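You operate a simulated robot arm through the tools that you are given. There is no shell and no other tool. Be economical: measure what you need, move in short steps, check, and stop when the job is done.

You are at the controls of a simulated robot arm. One attempt, no reset.

Task
Brake the turntable, tie the coil, drop the pegs and lift it on to the round mat.

Only the result counts: the job must be done as asked and must still hold three seconds after the hand-in. Knocking over, shifting, dropping, spilling or breaking anything else fails it.

Robot
A 6-joint arm with a two-finger parallel gripper, fixed in place. Base frame: the origin is at the foot of the arm, x ahead of it, y to its left, z up. Lengths are in m, angles in degrees, forces in N, time in s.
With the tool pointing down near the work surface it reaches from about 0.36 to 0.76 m from the base axis. Its first joint turns from -66.0 to 66.0 degrees. Payload 2.45 kg.
The TCP is the grasp point between the finger pads, 0.024 m short of the fingertips. In the tool frame z runs along the fingers and y along their closing line. Largest opening 0.068 m; finger width 0.017, thickness 0.01; the body of the gripper, 0.04 by 0.07 m, starts 0.041 m behind the TCP.
Orientation is that of the tool frame in the base frame, as a unit quaternion [w, x, y, z]. With the fingers straight down and closing along the base's y, the tool's x points along the base's -x, its y along +y and its z along -z.

Tools
- The arm moves only by the tool arm_command. Its argument "rows" is a list of rows, each a list of 3 entries, a list of its own where there are three numbers: the turn, a rotation vector about the tool's x, y, z in units of 45 degrees (1.0 is 45 degrees), then the shift along the tool's x, y, z in units of 400 mm (1.0 is 400 mm), then the opening, from 0 (shut) to 1 (fully open). In form: [[[ax, ay, az], [dx, dy, dz], grip], ...]. A call has 1 to 10 rows; each row is the pose to reach, as a shift and turn from the pose commanded when the call began, along the tool's axes at that moment. A call with a number of a shift or a turn outside -1 to 1 is refused whole. Rows are played at 5 a second. More than 0.05 m and 8.6 degrees between two rows, or a gripper value outside its range, and nothing of the call is played. A pose out of reach is approached as far as the arm can. The call stops where the force on the tool passes 90 N (or 10 N more than at its start, if that is more) or the arm is blocked; 0.2 s more then pass. The fingers move at their own pace (about 0.108 m/s each) and stop on an object; they squeeze with about 33 N. The grip force told is the motor's: it shows also when the fingers shut on nothing. Time passes only in rows, and 0.2 s behind the last, so rows that repeat a pose let the fingers close. The reply holds the time, the measured pose of the TCP, the force on the tool along the base axes, the opening and the grip force, in the units named above and with some noise, and new pictures: "show" is both (left out), scene, wrist or none.
- Cameras (640 x 400 px; columns grow to the right, rows downward): "scene" is fixed at [0.1574, 0.4036, 1.4715]; the picture's right is [-0.86, -0.52, 0.00], its down [-0.27, 0.44, -0.86] and it looks along [0.44, -0.73, -0.52] (base axes); focal length 281 px, centre (320, 200). "wrist" rides on the gripper at [0.084, 0.011, -0.075] in the tool frame; the picture's right is [-0.13, 0.99, 0.00], its down [-0.60, -0.08, -0.79] and it looks along [-0.79, -0.10, 0.61] (tool axes); focal length 251 px, centre (320, 200). There is no depth. A picture from a camera that has moved, and an enlarged one, comes with that camera's place and axes in the base frame and with its lens.
- inspect(camera, box): a new picture of the part [left, top, right, bottom] of that camera's present view, enlarged. It takes no simulated time.
- close_job(): hands the job in; it is judged then, once.

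Work in short steps. Places have to be worked out from the pictures, the camera data and where the tool is seen: move nearer, look again, correct. Check each grasp and each placing, and mend what went wrong. You have 120 turns and 170 pictures in all, those below and enlarged ones among them. Open the gripper and draw the arm clear of the work before you hand the job in, unless the task says otherwise; then end with one line.

The tools are called after "Emit:" as name(argument=value, ...) on one line, values as JSON. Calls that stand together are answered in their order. arm_command: Moves the arm, as the interface text tells. Its arguments: {"type":"object","properties":{"rows":{"type":"array","items":{"type":"array"}},"show":{"type":"string","enum":["both","scene","wrist","none"]}},"required":["rows"]} The other tools are called the same way: inspect (camera, box) takes an enlarged picture of a part of a camera's view; close_job () hands the job in.

At the start:

```text
time_s: 0.0
eef_pos: [0.5003, 0.0466, 1.3446]
tcp_rot: [0.0, 0.0, 1.0, 0.0]
contact_force: [0.9, -0.2, 0.7]
finger_gap: 0.0681
finger_force: 0.1
```

scene: 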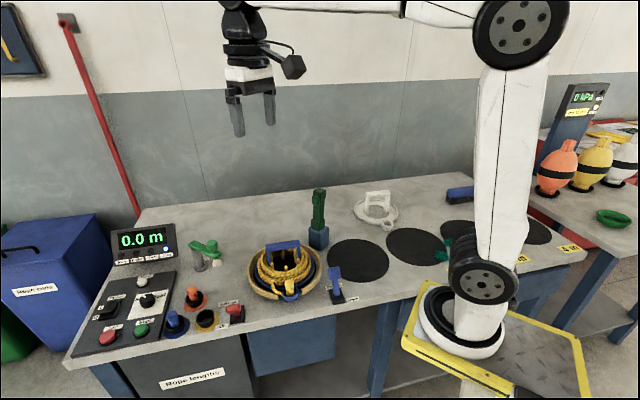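
wrist: 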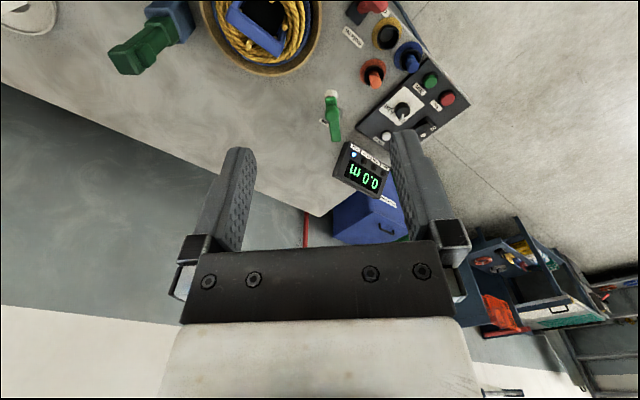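

The pictures show a bench with a control panel, a turntable holding a yellow coil, several levers and dark round mats. I'll enlarge parts of the scene to read the labels.

Emit:
inspect(camera="scene", box=[60, 210, 260, 360])

Emit:
inspect(camera="scene", box=[230, 170, 410, 310])

Emit:
inspect(camera="scene", box=[400, 170, 640, 300])

Emit:
inspect(camera="wrist", box=[190, 0, 480, 220])

```text
2.67 times, centred on (160, 285) of scene
camera zoom: at [0.1574, 0.4036, 1.4715], right [-0.86, -0.52, 0.0], down [-0.27, 0.44, -0.86], along [0.44, -0.73, -0.52], focal length 750 px, centre (747, -27)
```

zoom: 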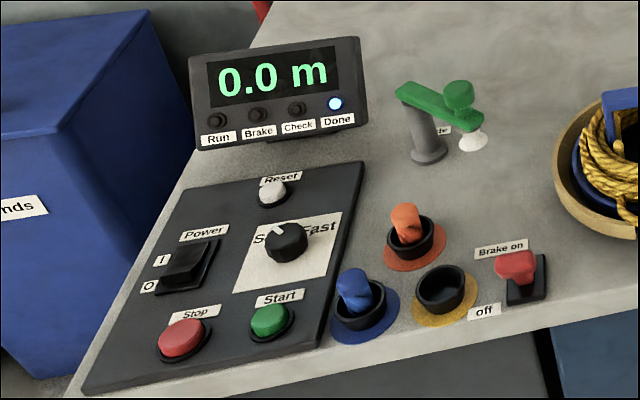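

```text
2.86 times, centred on (320, 240) of scene
camera zoom: at [0.1574, 0.4036, 1.4715], right [-0.86, -0.52, 0.0], down [-0.27, 0.44, -0.86], along [0.44, -0.73, -0.52], focal length 804 px, centre (320, 86)
```

zoom: 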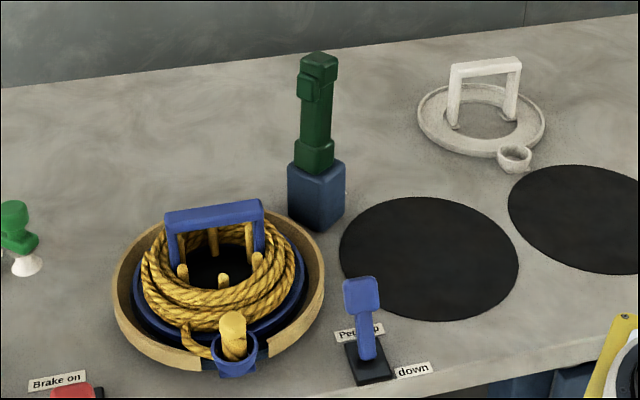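

```text
2.67 times, centred on (520, 235) of scene
camera zoom: at [0.1574, 0.4036, 1.4715], right [-0.86, -0.52, 0.0], down [-0.27, 0.44, -0.86], along [0.44, -0.73, -0.52], focal length 750 px, centre (-213, 107)
```

zoom: 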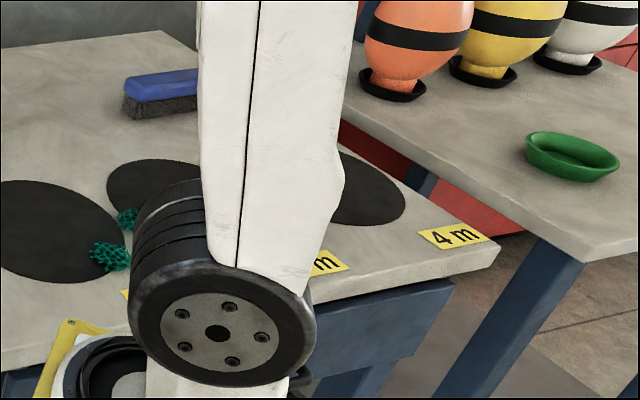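

```text
1.82 times, centred on (335, 110) of wrist
camera zoom: at [0.4157, 0.0577, 1.4186], right [0.13, 0.99, 0.0], down [0.6, -0.08, 0.79], along [0.79, -0.1, -0.61], focal length 457 px, centre (293, 364)
```

zoom: 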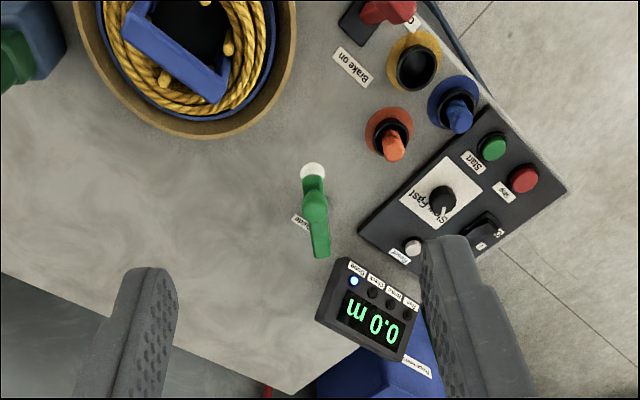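

I'm raising the view by moving back and to the right with the tool tilted, so the wrist camera looks down on the turntable, dock and mats.

Emit:
arm_command(rows=[[[0, 0.15, 0], [0.05, -0.1, 0], 1], [[0, 0.3, 0], [0.1, -0.2, 0], 1], [[0, 0.45, 0], [0.15, -0.3, 0], 1], [[0, 0.6, 0], [0.2, -0.4, 0], 1], [[0, 0.75, 0], [0.25, -0.5, 0], 1]])

```text
time_s: 1.2
eef_pos: [0.3923, -0.1568, 1.3173]
tcp_rot: [-0.29, -0.001, 0.957, 0.0]
contact_force: [1.2, 0.4, 0.4]
finger_gap: 0.0682
finger_force: 0.0
out of reach, approached as far as the arm can: row 4, 5
camera wrist: at [0.3627, -0.1458, 1.4265], right [0.11, 0.99, -0.07], down [0.94, -0.08, 0.32], along [0.32, -0.1, -0.94], focal length 251 px, centre (320, 200)
```

scene: 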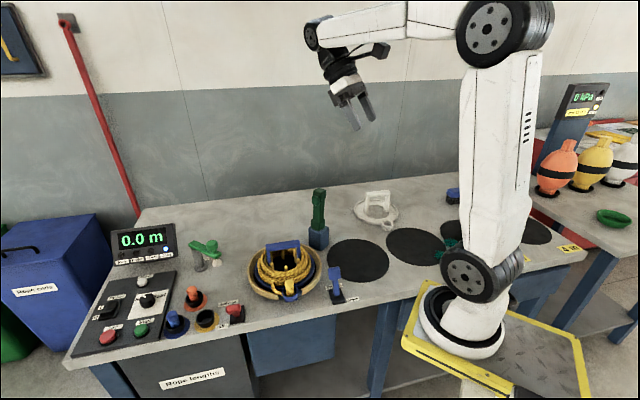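
wrist: 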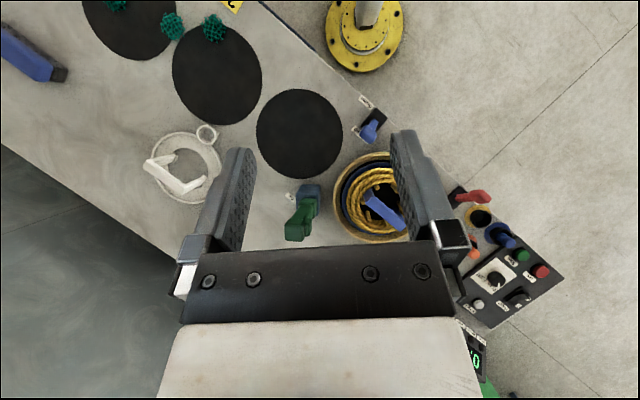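

Emit:
inspect(camera="wrist", box=[0, 0, 260, 162])

Emit:
inspect(camera="wrist", box=[230, 80, 470, 250])

Emit:
inspect(camera="wrist", box=[430, 170, 580, 340])

```text
2.46 times, centred on (130, 81) of wrist
camera zoom: at [0.3627, -0.1458, 1.4265], right [0.11, 0.99, -0.07], down [0.94, -0.08, 0.32], along [0.32, -0.1, -0.94], focal length 619 px, centre (788, 493)
```

zoom: 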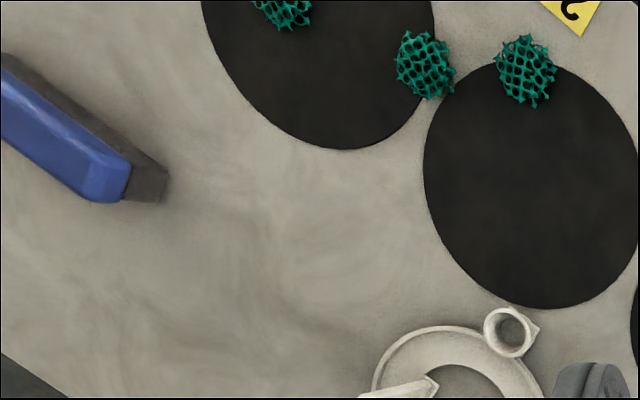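

```text
2.35 times, centred on (350, 165) of wrist
camera zoom: at [0.3627, -0.1458, 1.4265], right [0.11, 0.99, -0.07], down [0.94, -0.08, 0.32], along [0.32, -0.1, -0.94], focal length 592 px, centre (249, 282)
```

zoom: 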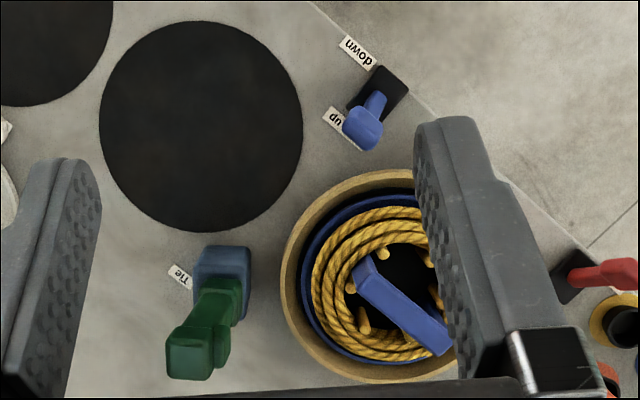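

```text
2.35 times, centred on (505, 255) of wrist
camera zoom: at [0.3627, -0.1458, 1.4265], right [0.11, 0.99, -0.07], down [0.94, -0.08, 0.32], along [0.32, -0.1, -0.94], focal length 592 px, centre (-115, 71)
```

zoom: 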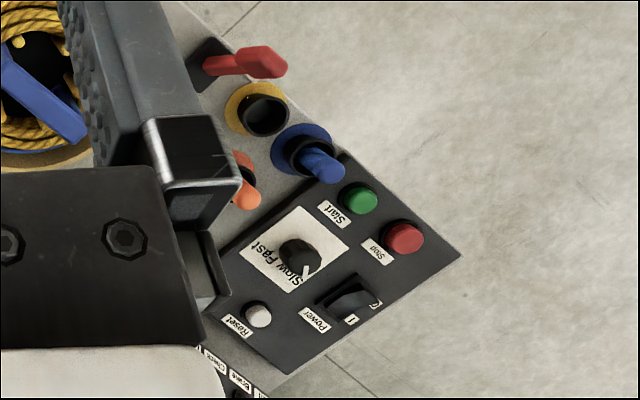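

The mats further to the right carry "2 m / 3 m / 4 m" labels, while the nearest one is plain. The green tool sits in the dock marked "Tie". Next I move over the brake lever to see it closer.

Emit:
arm_command(rows=[[[0, 0, 0], [-0.061, 0.081, 0.035], 1], [[0, 0, 0], [-0.121, 0.162, 0.069], 1], [[0, 0, 0], [-0.182, 0.244, 0.104], 1], [[0, 0, 0], [-0.243, 0.325, 0.139], 1], [[0, 0, 0], [-0.303, 0.406, 0.173], 1], [[0, 0, 0], [-0.364, 0.488, 0.208], 1], [[0, 0, 0], [-0.424, 0.569, 0.242], 1], [[0, 0, 0], [-0.485, 0.65, 0.277], 1]])

Emit:
inspect(camera="wrist", box=[200, 60, 440, 210])

```text
time_s: 3.0
eef_pos: [0.4934, 0.1049, 1.1172]
tcp_rot: [-0.29, 0.0, 0.957, 0.0]
contact_force: [0.3, 0.4, 0.8]
finger_gap: 0.068
finger_force: 0.1
camera wrist: at [0.465, 0.1152, 1.2258], right [0.11, 0.99, -0.07], down [0.94, -0.08, 0.32], along [0.32, -0.1, -0.94], focal length 251 px, centre (320, 200)
```

scene: 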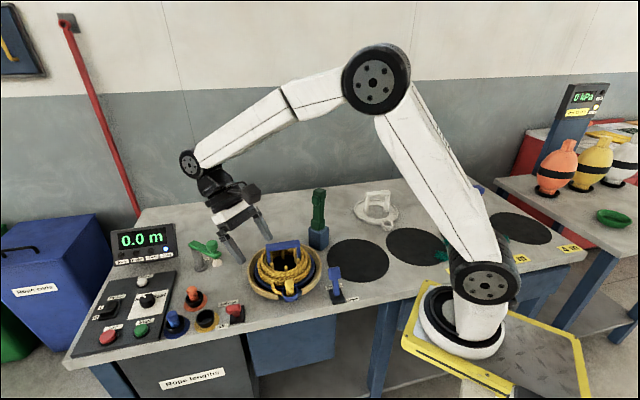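
wrist: 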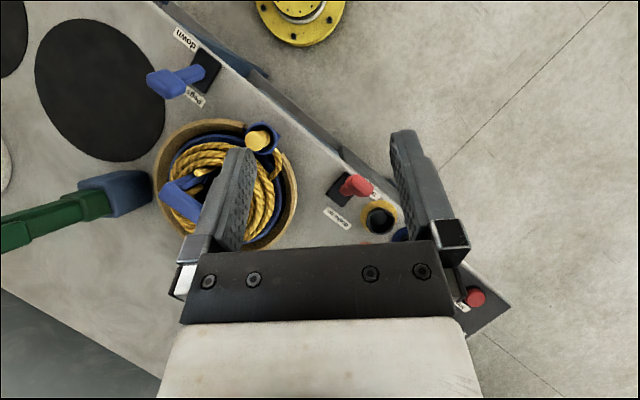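

```text
2.67 times, centred on (320, 135) of wrist
camera zoom: at [0.465, 0.1152, 1.2258], right [0.11, 0.99, -0.07], down [0.94, -0.08, 0.32], along [0.32, -0.1, -0.94], focal length 670 px, centre (320, 373)
```

zoom: 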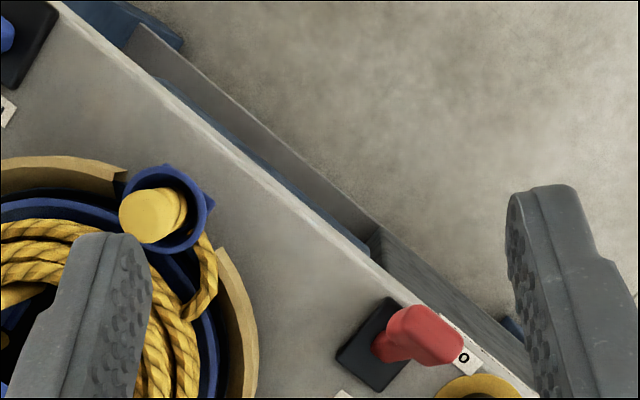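

The brake lever leans toward "off", which is the front edge of the bench; that edge runs at 45°. I put its foot near (0.576, 0.109) and its tip near (0.55, 0.135, 0.93), and I'll straighten the tool with shut fingers on its outer side.

Emit:
arm_command(rows=[[[0, -0.15, 0], [-0.028, 0.033, 0.022], 0], [[0, -0.3, 0], [-0.055, 0.065, 0.044], 0], [[0, -0.45, 0], [-0.083, 0.098, 0.065], 0], [[0, -0.6, 0], [-0.11, 0.13, 0.087], 0], [[0, -0.75, 0], [-0.138, 0.1625, 0.109], 0]])

```text
time_s: 4.2
eef_pos: [0.5153, 0.1691, 1.049]
tcp_rot: [0.002, 0.0, 1.0, -0.001]
contact_force: [0.4, 0.0, -0.2]
finger_gap: 0.0
finger_force: 24.0
camera wrist: at [0.4295, 0.18, 1.1238], right [0.13, 0.99, 0.0], down [0.6, -0.08, 0.79], along [0.79, -0.1, -0.61], focal length 251 px, centre (320, 200)
```

scene: 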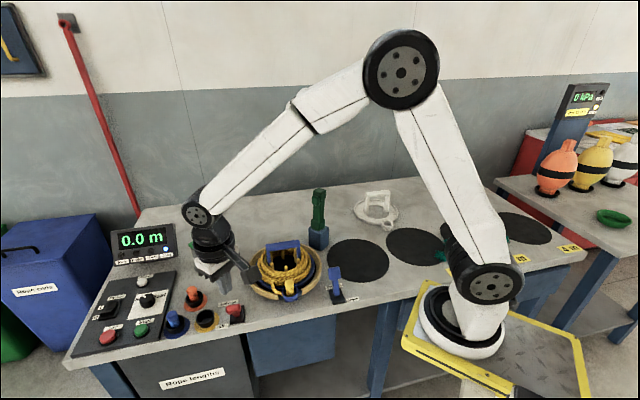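
wrist: 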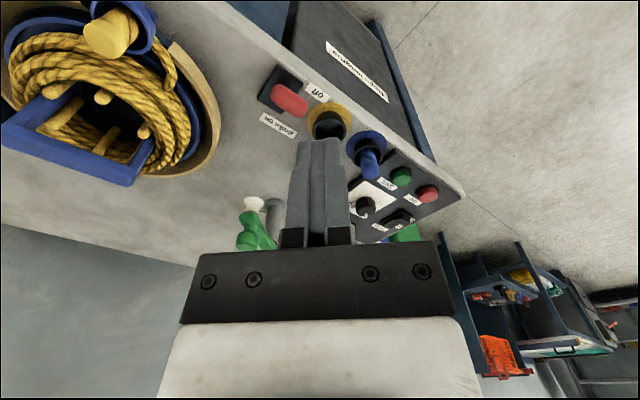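

Emit:
inspect(camera="wrist", box=[230, 50, 390, 150])

Emit:
inspect(camera="scene", box=[170, 260, 266, 330])

```text
4.00 times, centred on (310, 100) of wrist
camera zoom: at [0.4295, 0.18, 1.1238], right [0.13, 0.99, 0.0], down [0.6, -0.08, 0.79], along [0.79, -0.1, -0.61], focal length 1006 px, centre (360, 600)
```

zoom: 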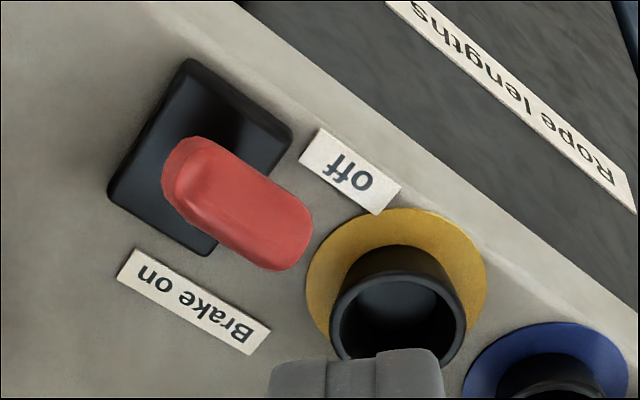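

```text
5.71 times, centred on (218, 295) of scene
camera zoom: at [0.1574, 0.4036, 1.4715], right [-0.86, -0.52, 0.0], down [-0.27, 0.44, -0.86], along [0.44, -0.73, -0.52], focal length 1607 px, centre (903, -343)
```

zoom: 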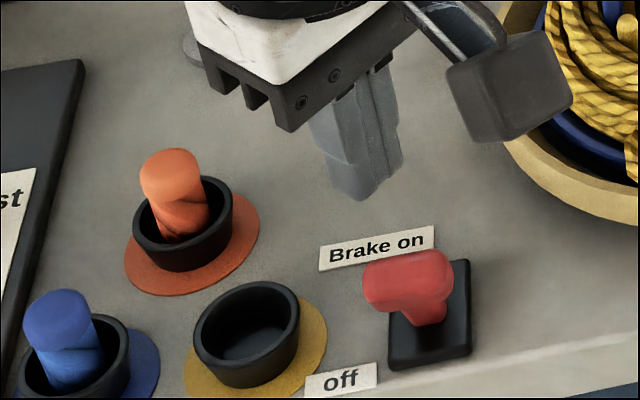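

Triangulating from both cameras puts the lever head at (0.560, 0.1345, 0.90), its foot at (0.59, 0.11) and the surface near z 0.83. I descend on the outer side of the lever.

Emit:
arm_command(rows=[[[0, 0, 0], [-0.0325, -0.0225, 0.09], 0], [[0, 0, 0], [-0.0325, -0.0225, 0.18], 0], [[0, 0, 0], [-0.0325, -0.0225, 0.27], 0], [[0, 0, 0], [-0.0325, -0.0225, 0.345], 0]])

Emit:
inspect(camera="scene", box=[170, 260, 266, 330])

```text
time_s: 5.2
eef_pos: [0.5301, 0.1592, 0.911]
tcp_rot: [0.001, 0.0, 1.0, 0.0]
contact_force: [-0.2, -0.4, 0.5]
finger_gap: 0.0001
finger_force: 23.6
camera wrist: at [0.4457, 0.1699, 0.9861], right [0.13, 0.99, 0.0], down [0.6, -0.08, 0.79], along [0.79, -0.1, -0.61], focal length 251 px, centre (320, 200)
```

scene: 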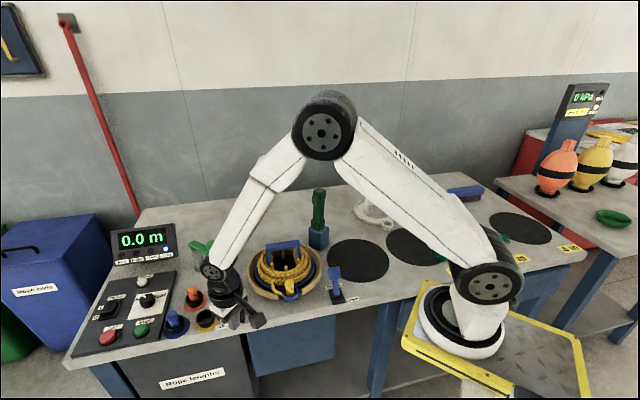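
wrist: 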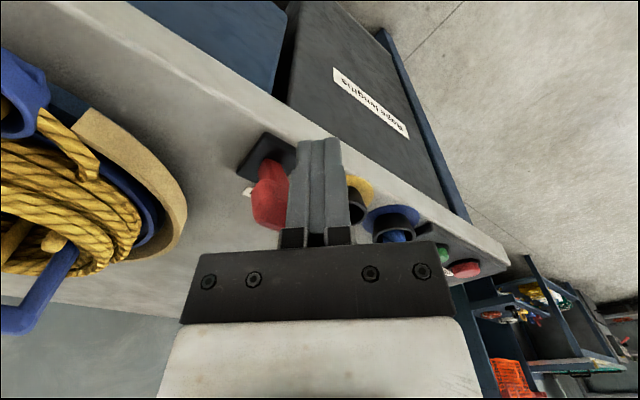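

```text
5.71 times, centred on (218, 295) of scene
camera zoom: at [0.1574, 0.4036, 1.4715], right [-0.86, -0.52, 0.0], down [-0.27, 0.44, -0.86], along [0.44, -0.73, -0.52], focal length 1607 px, centre (903, -343)
```

zoom: 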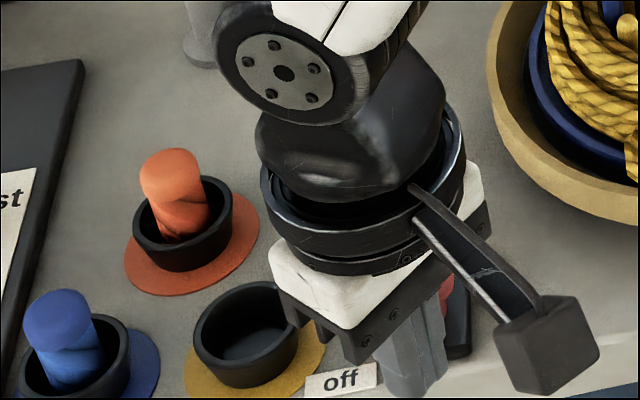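

The fingertips are down on the outer side of the lever and touch nothing. Now I push inward toward "on" in small rows.

Emit:
arm_command(rows=[[[0, 0, 0], [-0.03, -0.025, 0], 0], [[0, 0, 0], [-0.06, -0.05, 0], 0], [[0, 0, 0], [-0.09, -0.074, 0], 0], [[0, 0, 0], [-0.12, -0.098, 0], 0], [[0, 0, 0], [-0.1444, -0.118, 0], 0]])

Emit:
inspect(camera="scene", box=[60, 210, 260, 335])

```text
time_s: 6.4
eef_pos: [0.5827, 0.115, 0.9118]
tcp_rot: [-0.002, -0.001, 1.0, 0.0]
contact_force: [-16.6, 16.4, 5.7]
finger_gap: 0.0003
finger_force: 23.6
camera wrist: at [0.4982, 0.1257, 0.9859], right [0.13, 0.99, 0.0], down [0.61, -0.08, 0.79], along [0.78, -0.1, -0.61], focal length 251 px, centre (320, 200)
```

scene: 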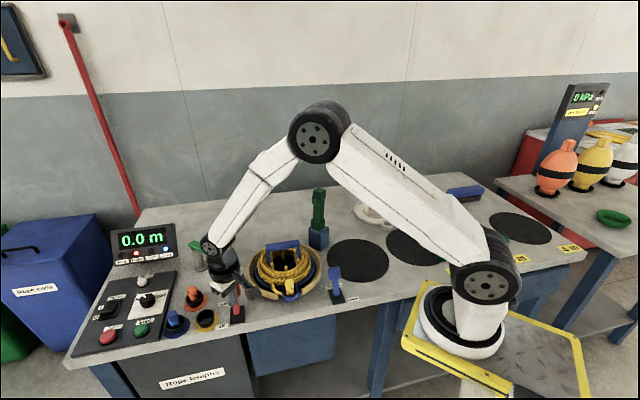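
wrist: 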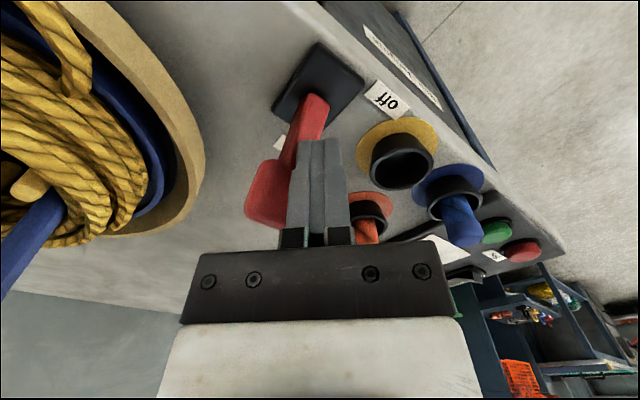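

```text
3.20 times, centred on (160, 272) of scene
camera zoom: at [0.1568, 0.404, 1.4714], right [-0.86, -0.52, 0.0], down [-0.27, 0.44, -0.86], along [0.44, -0.73, -0.52], focal length 900 px, centre (832, -32)
```

zoom: 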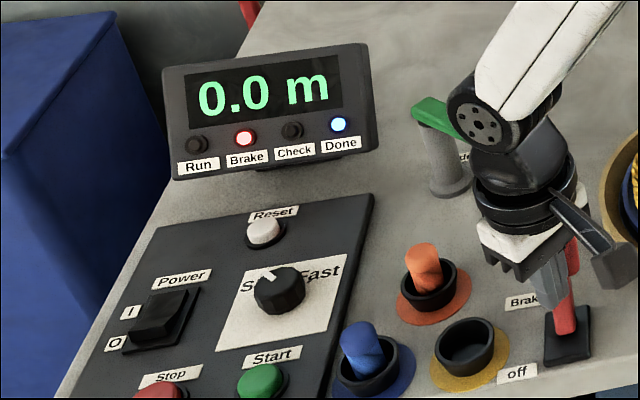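

The Brake lamp is lit. I back off outward, rise clear, and open the fingers.

Emit:
arm_command(rows=[[[0, 0, 0], [0.05, 0.04, 0], 0], [[0, 0, 0], [0.1, 0.08, 0], 0], [[0, 0, 0], [0.1, 0.08, -0.1], 0], [[0, 0, 0], [0.1, 0.08, -0.22], 0], [[0, 0, 0], [0.1, 0.08, -0.34], 0], [[0, 0, 0], [0.1, 0.08, -0.46], 0.5], [[0, 0, 0], [0.1, 0.08, -0.57], 1]])

Emit:
inspect(camera="scene", box=[60, 210, 260, 335])

Emit:
inspect(camera="scene", box=[240, 180, 350, 310])

```text
time_s: 8.0
eef_pos: [0.5442, 0.1446, 1.1402]
tcp_rot: [-0.001, 0.0, 1.0, -0.001]
contact_force: [0.6, -0.3, 0.5]
finger_gap: 0.0678
finger_force: 0.1
camera wrist: at [0.4602, 0.1547, 1.2152], right [0.13, 0.99, 0.0], down [0.6, -0.08, 0.79], along [0.79, -0.1, -0.61], focal length 251 px, centre (320, 200)
```

scene: 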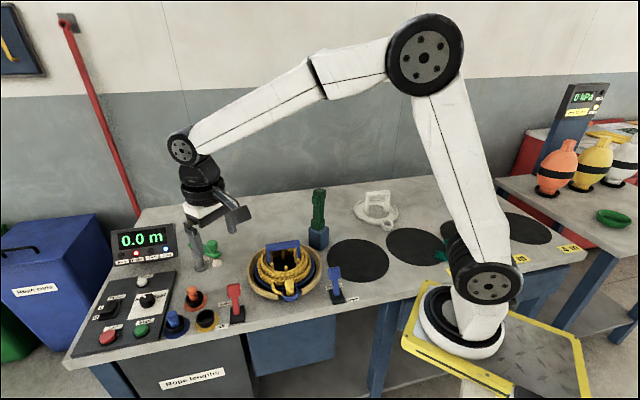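
wrist: 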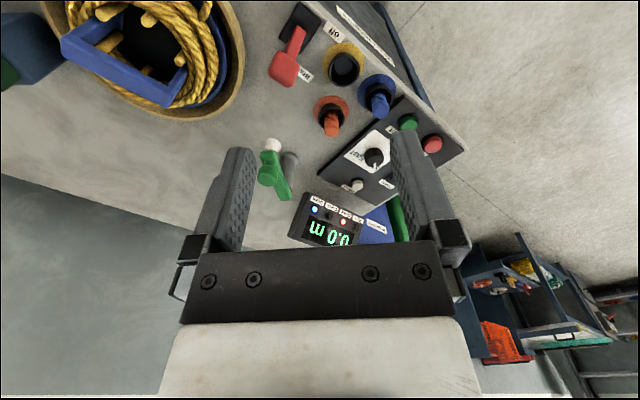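

```text
3.20 times, centred on (160, 272) of scene
camera zoom: at [0.1574, 0.4036, 1.4715], right [-0.86, -0.52, 0.0], down [-0.27, 0.44, -0.86], along [0.44, -0.73, -0.52], focal length 900 px, centre (832, -32)
```

zoom: 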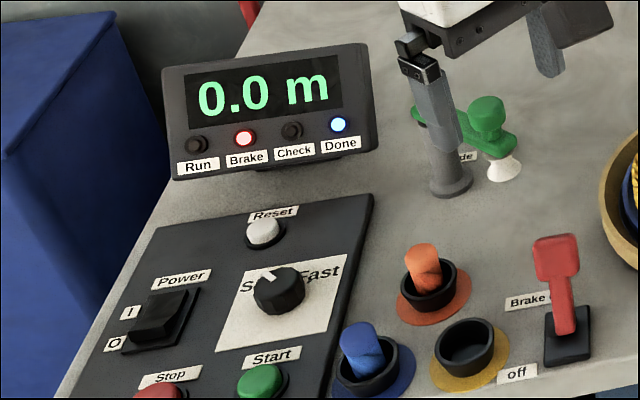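

```text
3.08 times, centred on (295, 245) of scene
camera zoom: at [0.1574, 0.4036, 1.4715], right [-0.86, -0.52, 0.0], down [-0.27, 0.44, -0.86], along [0.44, -0.73, -0.52], focal length 866 px, centre (397, 62)
```

zoom: 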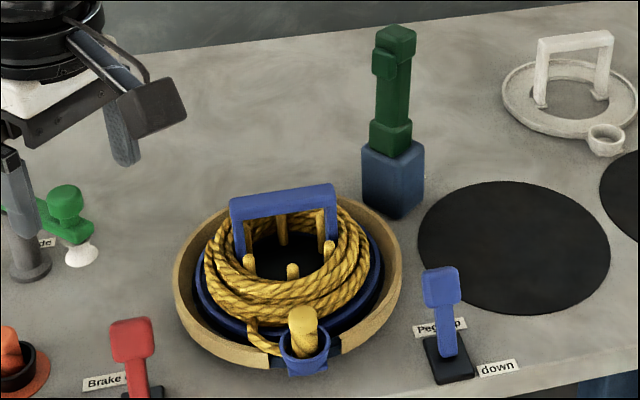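

The brake lever stays in "on" and the lamp is lit. Now I look at the tie tool in its dock from closer up.

Emit:
arm_command(rows=[[[0, 0, 0], [0.06, -0.1, 0.01], 1], [[0, 0, 0], [0.12, -0.2, 0.02], 1], [[0, 0, 0], [0.18, -0.3, 0.03], 1], [[0, 0, 0], [0.24, -0.4, 0.035], 1], [[0, 0, 0], [0.3, -0.5, 0.04], 1], [[0, 0, 0], [0.36, -0.6, 0.05], 1]])

Emit:
inspect(camera="wrist", box=[0, 0, 320, 200])

```text
time_s: 9.4
eef_pos: [0.4026, -0.0951, 1.1171]
tcp_rot: [0.0, 0.0, 1.0, 0.0]
contact_force: [0.1, 1.1, 0.3]
finger_gap: 0.068
finger_force: 0.1
camera wrist: at [0.3172, -0.0837, 1.1927], right [0.13, 0.99, 0.0], down [0.6, -0.08, 0.79], along [0.79, -0.1, -0.61], focal length 251 px, centre (320, 200)
```

scene: 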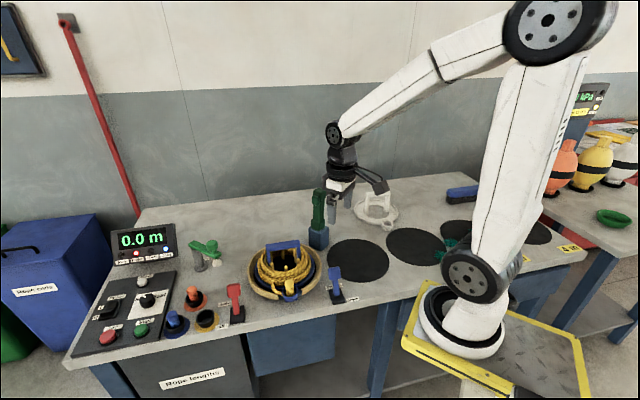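
wrist: 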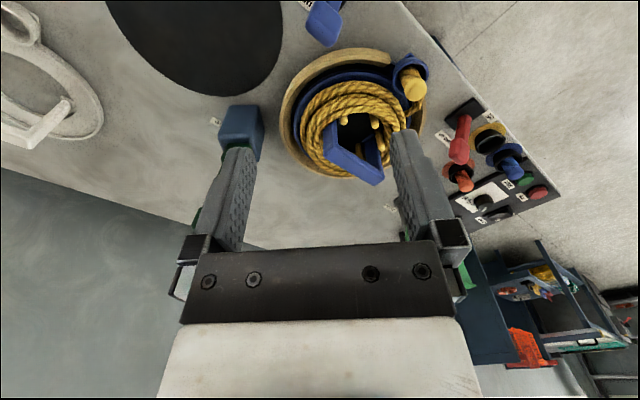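

```text
2.00 times, centred on (160, 100) of wrist
camera zoom: at [0.3172, -0.0837, 1.1927], right [0.13, 0.99, 0.0], down [0.6, -0.08, 0.79], along [0.79, -0.1, -0.61], focal length 503 px, centre (640, 400)
```

zoom: 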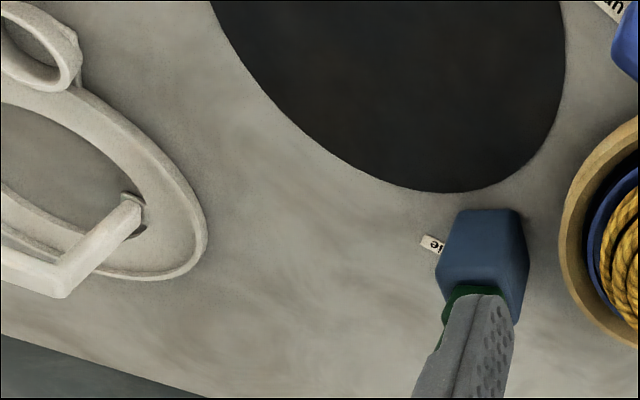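

Emit:
arm_command(rows=[[[0, 0, 0], [0.0, -0.11, 0], 1], [[0, 0, 0], [0.0, -0.22, 0], 1], [[0, 0, 0], [0.0, -0.32, 0], 1]], show="wrist")

Emit:
inspect(camera="wrist", box=[240, 60, 420, 240])

Emit:
inspect(camera="scene", box=[295, 180, 345, 255])

```text
time_s: 10.2
eef_pos: [0.4032, -0.2236, 1.1204]
tcp_rot: [0.0, 0.001, 1.0, 0.0]
contact_force: [-0.6, -0.3, -0.4]
finger_gap: 0.0679
finger_force: 0.1
camera wrist: at [0.3188, -0.2137, 1.1959], right [0.13, 0.99, 0.0], down [0.6, -0.08, 0.79], along [0.79, -0.1, -0.61], focal length 251 px, centre (320, 200)
```

wrist: 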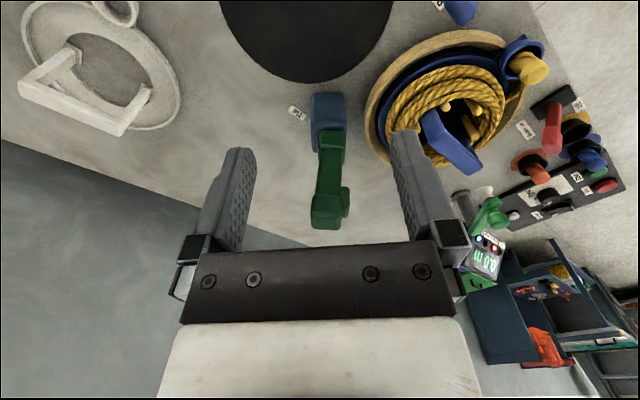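

```text
2.22 times, centred on (330, 150) of wrist
camera zoom: at [0.3188, -0.2137, 1.1959], right [0.13, 0.99, 0.0], down [0.6, -0.08, 0.79], along [0.79, -0.1, -0.61], focal length 559 px, centre (298, 311)
```

zoom: 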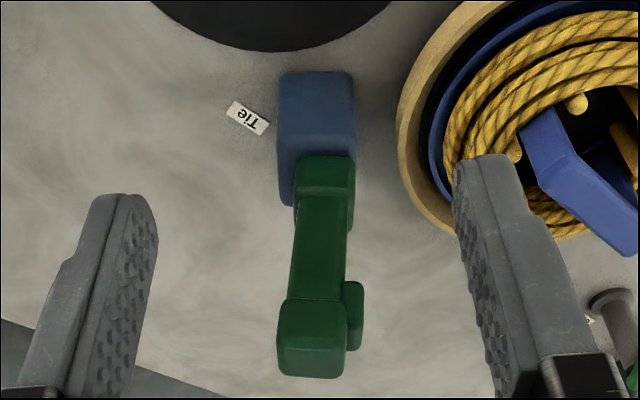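

```text
5.33 times, centred on (320, 218) of scene
camera zoom: at [0.1574, 0.4036, 1.4715], right [-0.86, -0.52, 0.0], down [-0.27, 0.44, -0.86], along [0.44, -0.73, -0.52], focal length 1500 px, centre (320, 107)
```

zoom: 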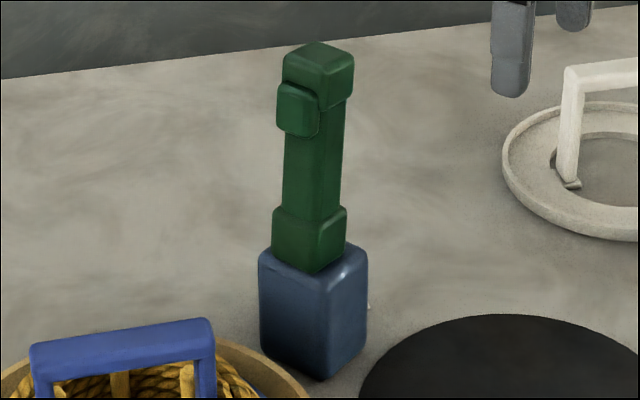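

The tie tool stands upright at about (0.543, -0.235). Its head is at z ≈ 1.04 and there is a trigger on the +y side. I move above it with the fingers open.

Emit:
arm_command(rows=[[[0, 0, 0], [-0.1, -0.005, -0.02], 1], [[0, 0, 0], [-0.2, -0.01, -0.02], 1], [[0, 0, 0], [-0.3, -0.015, -0.02], 1], [[0, 0, 0], [-0.35, -0.018, -0.02], 1]])

Emit:
inspect(camera="scene", box=[270, 130, 366, 260])

Emit:
inspect(camera="wrist", box=[220, 100, 420, 240])

```text
time_s: 11.2
eef_pos: [0.5423, -0.2295, 1.1272]
tcp_rot: [0.0, 0.0, 1.0, 0.0]
contact_force: [-0.6, 0.6, 0.5]
finger_gap: 0.0679
finger_force: 0.0
camera wrist: at [0.4575, -0.2192, 1.2019], right [0.13, 0.99, 0.0], down [0.6, -0.08, 0.79], along [0.79, -0.1, -0.61], focal length 251 px, centre (320, 200)
```

scene: 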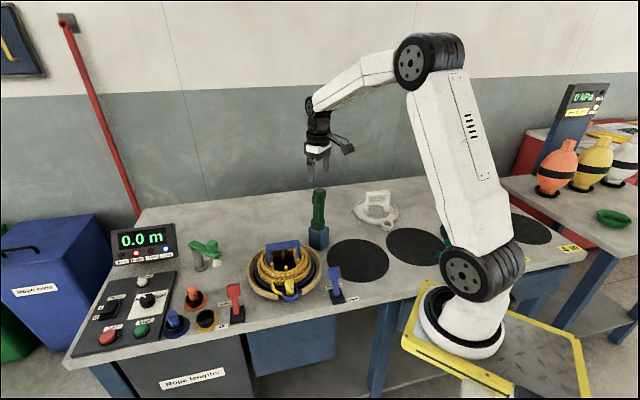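
wrist: 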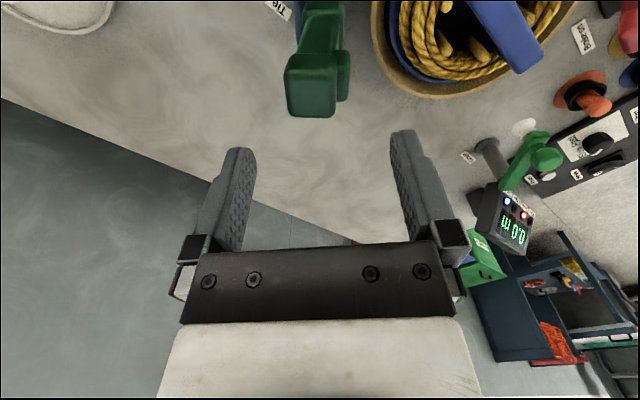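

```text
3.08 times, centred on (318, 195) of scene
camera zoom: at [0.1574, 0.4036, 1.4715], right [-0.86, -0.52, 0.0], down [-0.27, 0.44, -0.86], along [0.44, -0.73, -0.52], focal length 866 px, centre (326, 215)
```

zoom: 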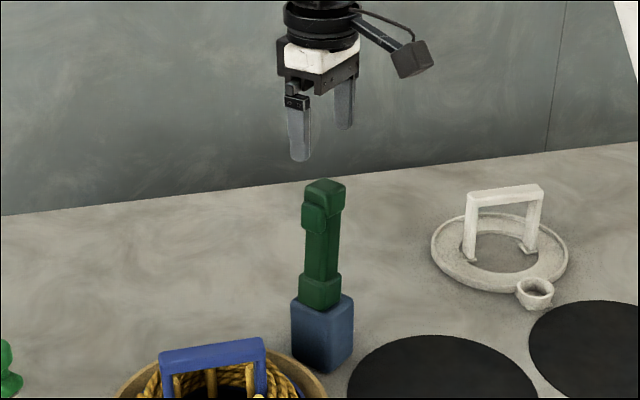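

```text
2.86 times, centred on (320, 170) of wrist
camera zoom: at [0.4575, -0.2192, 1.2019], right [0.13, 0.99, 0.0], down [0.6, -0.08, 0.79], along [0.79, -0.1, -0.61], focal length 718 px, centre (320, 286)
```

zoom: 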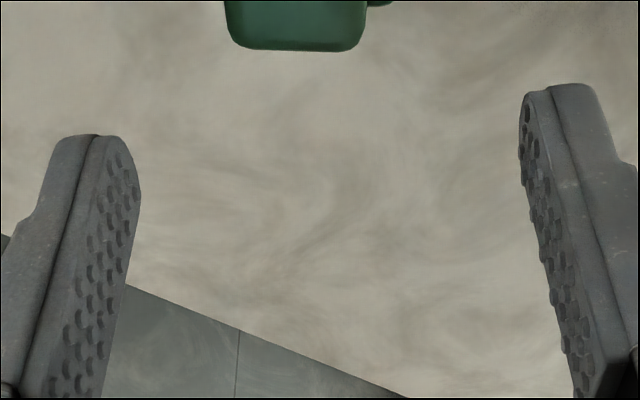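

The fingers straddle the head cleanly. I descend to z ≈ 1.03, leaving room under the palm.

Emit:
arm_command(rows=[[[0, 0, 0], [0.01, 0, 0.1], 1], [[0, 0, 0], [0.01, 0, 0.18], 1], [[0, 0, 0], [0.01, 0, 0.2425], 1]])

Emit:
inspect(camera="scene", box=[280, 150, 360, 250])

Emit:
inspect(camera="wrist", box=[220, 100, 420, 240])

```text
time_s: 12.0
eef_pos: [0.5362, -0.2323, 1.0305]
tcp_rot: [0.001, 0.0, 1.0, -0.001]
contact_force: [-0.2, -0.3, 0.3]
finger_gap: 0.0679
finger_force: 0.1
camera wrist: at [0.4526, -0.2215, 1.1042], right [0.13, 0.99, 0.0], down [0.6, -0.08, 0.79], along [0.79, -0.1, -0.61], focal length 251 px, centre (320, 200)
```

scene: 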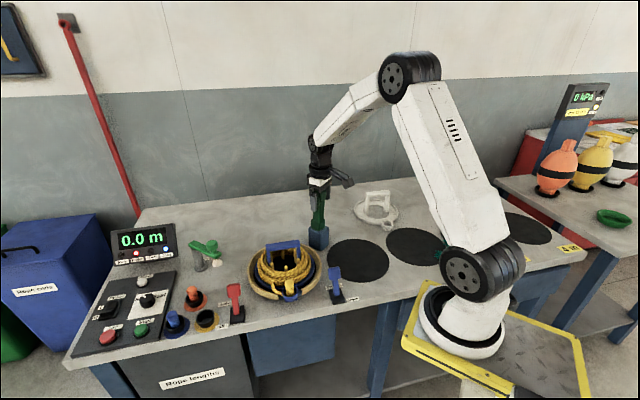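
wrist: 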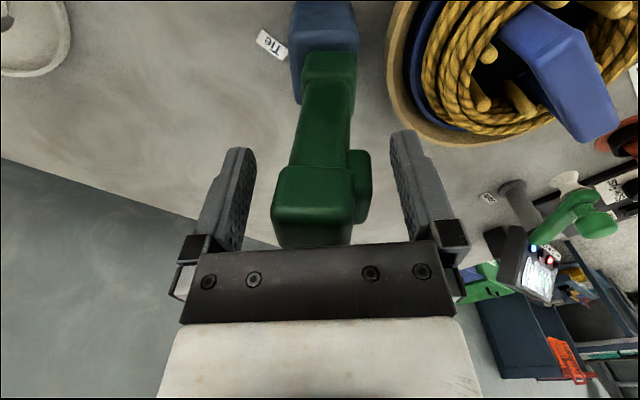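

```text
4.00 times, centred on (320, 200) of scene
camera zoom: at [0.1574, 0.4036, 1.4715], right [-0.86, -0.52, 0.0], down [-0.27, 0.44, -0.86], along [0.44, -0.73, -0.52], focal length 1125 px, centre (320, 200)
```

zoom: 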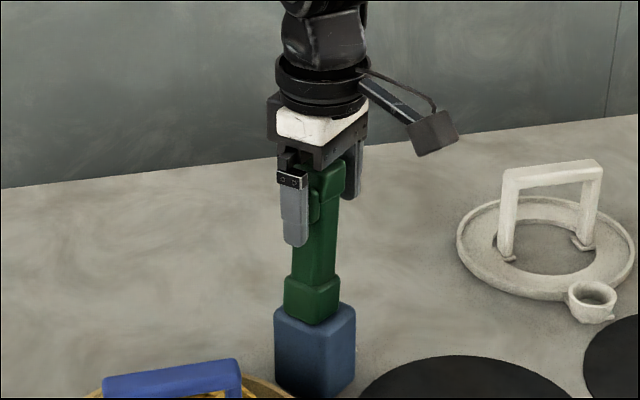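

```text
2.86 times, centred on (320, 170) of wrist
camera zoom: at [0.4526, -0.2215, 1.1042], right [0.13, 0.99, 0.0], down [0.6, -0.08, 0.79], along [0.79, -0.1, -0.61], focal length 718 px, centre (320, 286)
```

zoom: 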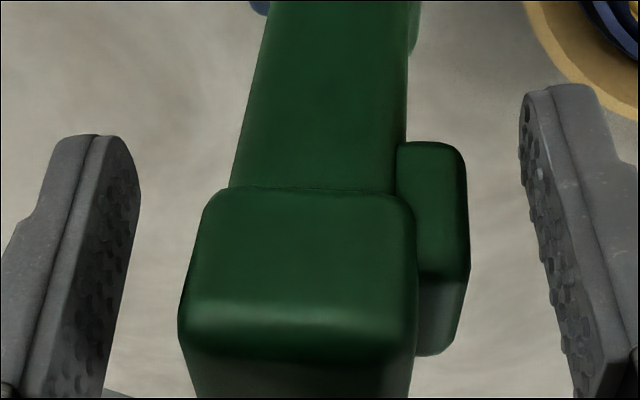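

The head and trigger are centred between the pads, so I close the grip.

Emit:
arm_command(rows=[[[0, 0, 0], [0, 0, 0], 0.5], [[0, 0, 0], [0, 0, 0], 0], [[0, 0, 0], [0, 0, 0], 0], [[0, 0, 0], [0, 0, 0], 0]])

Emit:
inspect(camera="wrist", box=[220, 100, 420, 240])

```text
time_s: 13.0
eef_pos: [0.5364, -0.2303, 1.0291]
tcp_rot: [0.0, 0.0, 1.0, 0.002]
contact_force: [1.9, 26.8, 3.7]
finger_gap: 0.0438
finger_force: 45.3
camera wrist: at [0.4528, -0.2192, 1.1044], right [0.13, 0.99, 0.0], down [0.61, -0.08, 0.79], along [0.79, -0.1, -0.61], focal length 251 px, centre (320, 200)
```

scene: 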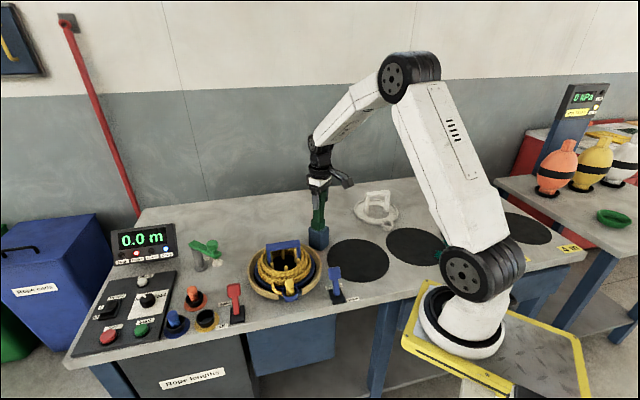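
wrist: 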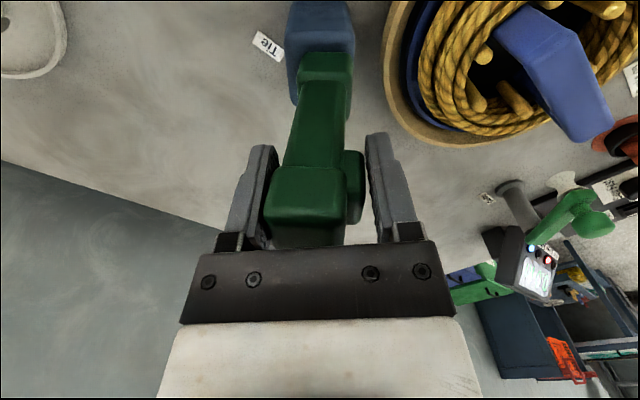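

```text
2.86 times, centred on (320, 170) of wrist
camera zoom: at [0.4528, -0.2192, 1.1044], right [0.13, 0.99, 0.0], down [0.61, -0.08, 0.79], along [0.79, -0.1, -0.61], focal length 718 px, centre (320, 286)
```

zoom: 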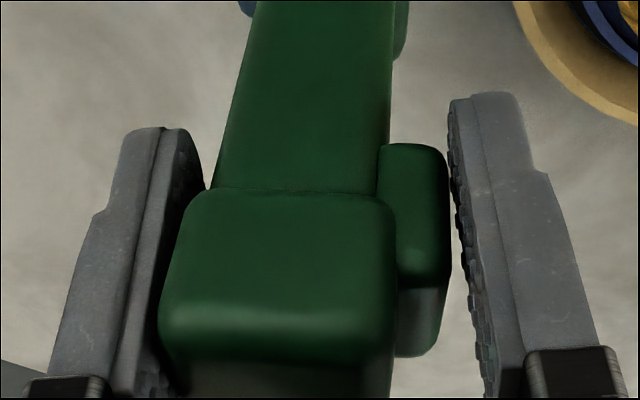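

A sideways force of 27 N says the gripper is a little too far to −y, so I shift +y by 2 mm and re-read.

Emit:
arm_command(rows=[[[0, 0, 0], [0, 0.005, 0], 0], [[0, 0, 0], [0, 0.005, 0], 0]], show="none")

```text
time_s: 13.6
eef_pos: [0.5387, -0.2287, 1.0298]
tcp_rot: [0.0, 0.0, 1.0, 0.0]
contact_force: [0.3, 14.1, -6.2]
finger_gap: 0.0435
finger_force: 44.7
```

Emit:
arm_command(rows=[[[0, 0, 0], [0, 0.005, 0], 0], [[0, 0, 0], [0, 0.005, -0.02], 0], [[0, 0, 0], [0, 0.005, -0.05], 0], [[0, 0, 0], [0, 0.005, -0.1], 0]])

Emit:
inspect(camera="scene", box=[280, 150, 360, 250])

```text
time_s: 14.6
eef_pos: [0.5374, -0.2296, 1.0758]
tcp_rot: [0.003, -0.002, 1.0, -0.004]
contact_force: [-5.2, 1.1, 5.7]
finger_gap: 0.0251
finger_force: 40.6
camera wrist: at [0.4528, -0.2184, 1.1501], right [0.13, 0.99, -0.01], down [0.6, -0.07, 0.8], along [0.79, -0.11, -0.6], focal length 251 px, centre (320, 200)
```

scene: 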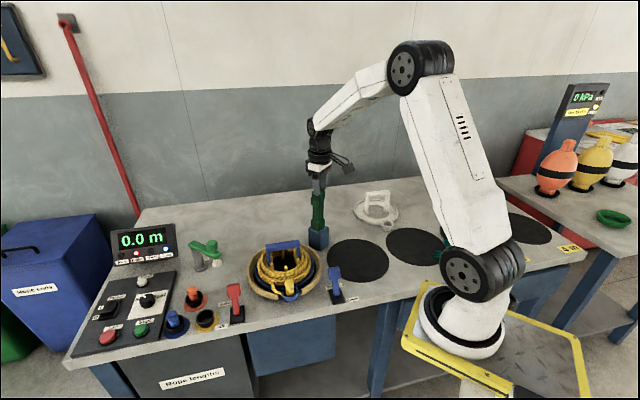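
wrist: 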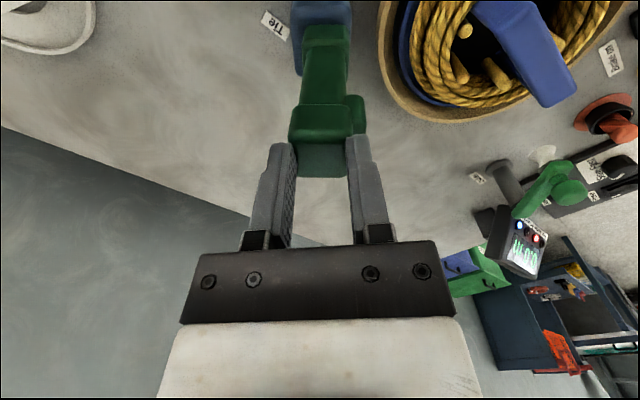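

```text
4.00 times, centred on (320, 200) of scene
camera zoom: at [0.1569, 0.4036, 1.4715], right [-0.86, -0.52, 0.0], down [-0.27, 0.44, -0.86], along [0.44, -0.73, -0.52], focal length 1125 px, centre (320, 200)
```

zoom: 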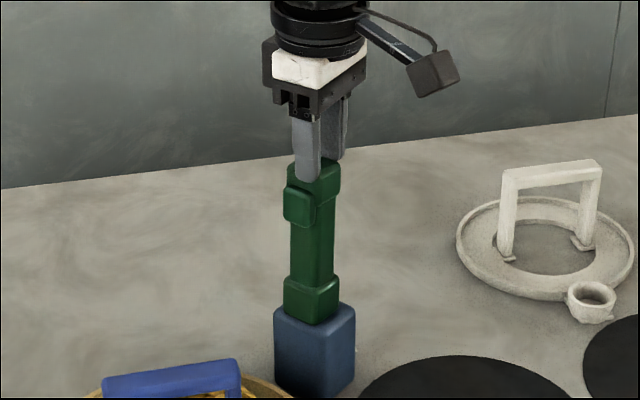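

The grip slipped upward and the tool is still in its dock, because the trigger side gives a poor hold. I open, rise, and turn the gripper 90° to grip the flat faces along x instead.

Emit:
arm_command(rows=[[[0, 0, 0], [0, 0, 0], 1], [[0, 0, 0], [0, 0, -0.05], 1], [[0, 0, -0.15], [0, 0, -0.12], 1], [[0, 0, -0.3], [0, 0, -0.12], 1], [[0, 0, -0.45], [0, 0, -0.12], 1], [[0, 0, -0.6], [0, 0, -0.12], 1], [[0, 0, -0.75], [0, 0, -0.12], 1], [[0, 0, -0.9], [0, 0, -0.12], 1], [[0, 0, -1.0], [0, 0, -0.12], 1]], show="none")

Emit:
arm_command(rows=[[[0, 0, -0.15], [0, 0, 0], 1], [[0, 0, -0.3], [0, 0, 0], 1], [[0, 0, -0.45], [0, 0, 0], 1], [[0, 0, -0.6], [0, 0, 0], 1], [[0, 0, -0.75], [0, 0, 0], 1], [[0, 0, -0.9], [0, 0, 0], 1], [[0, 0, -1.0], [0, 0, 0], 1]])

Emit:
inspect(camera="scene", box=[280, 150, 360, 250])

```text
time_s: 16.6
eef_pos: [0.539, -0.226, 1.1191]
tcp_rot: [-0.001, -0.384, 0.923, 0.0]
contact_force: [0.8, 0.5, -0.8]
finger_gap: 0.0681
finger_force: 0.0
```

```text
time_s: 18.2
eef_pos: [0.5393, -0.2262, 1.1197]
tcp_rot: [0.0, 0.708, -0.706, 0.0]
contact_force: [1.0, 0.6, 1.0]
finger_gap: 0.0681
finger_force: 0.1
camera wrist: at [0.5263, -0.3106, 1.1944], right [-0.99, 0.13, 0.0], down [0.08, 0.6, 0.79], along [0.1, 0.79, -0.61], focal length 251 px, centre (320, 200)
```

scene: 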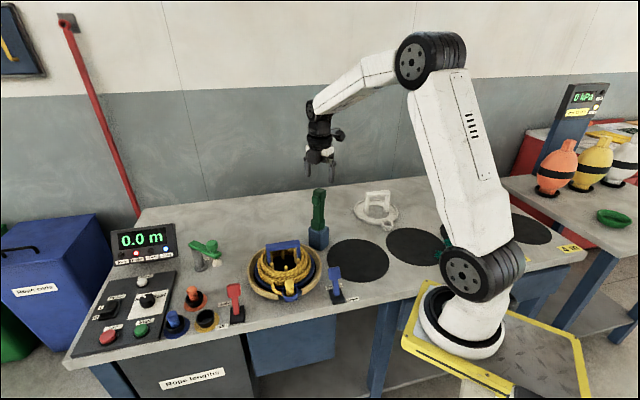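
wrist: 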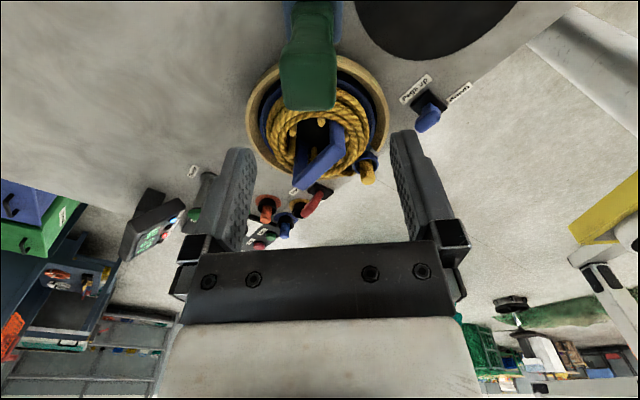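

```text
4.00 times, centred on (320, 200) of scene
camera zoom: at [0.1574, 0.4036, 1.4715], right [-0.86, -0.52, 0.0], down [-0.27, 0.44, -0.86], along [0.44, -0.73, -0.52], focal length 1125 px, centre (320, 200)
```

zoom: 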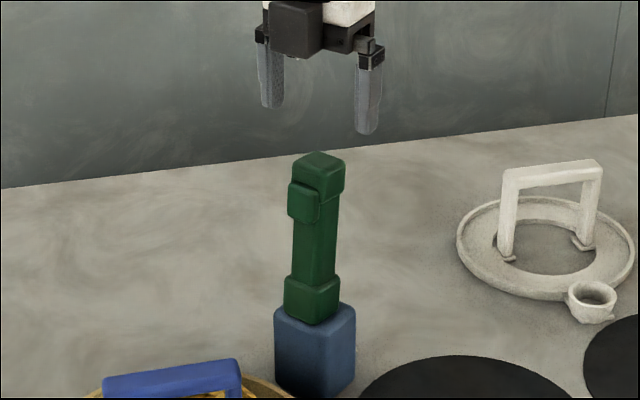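

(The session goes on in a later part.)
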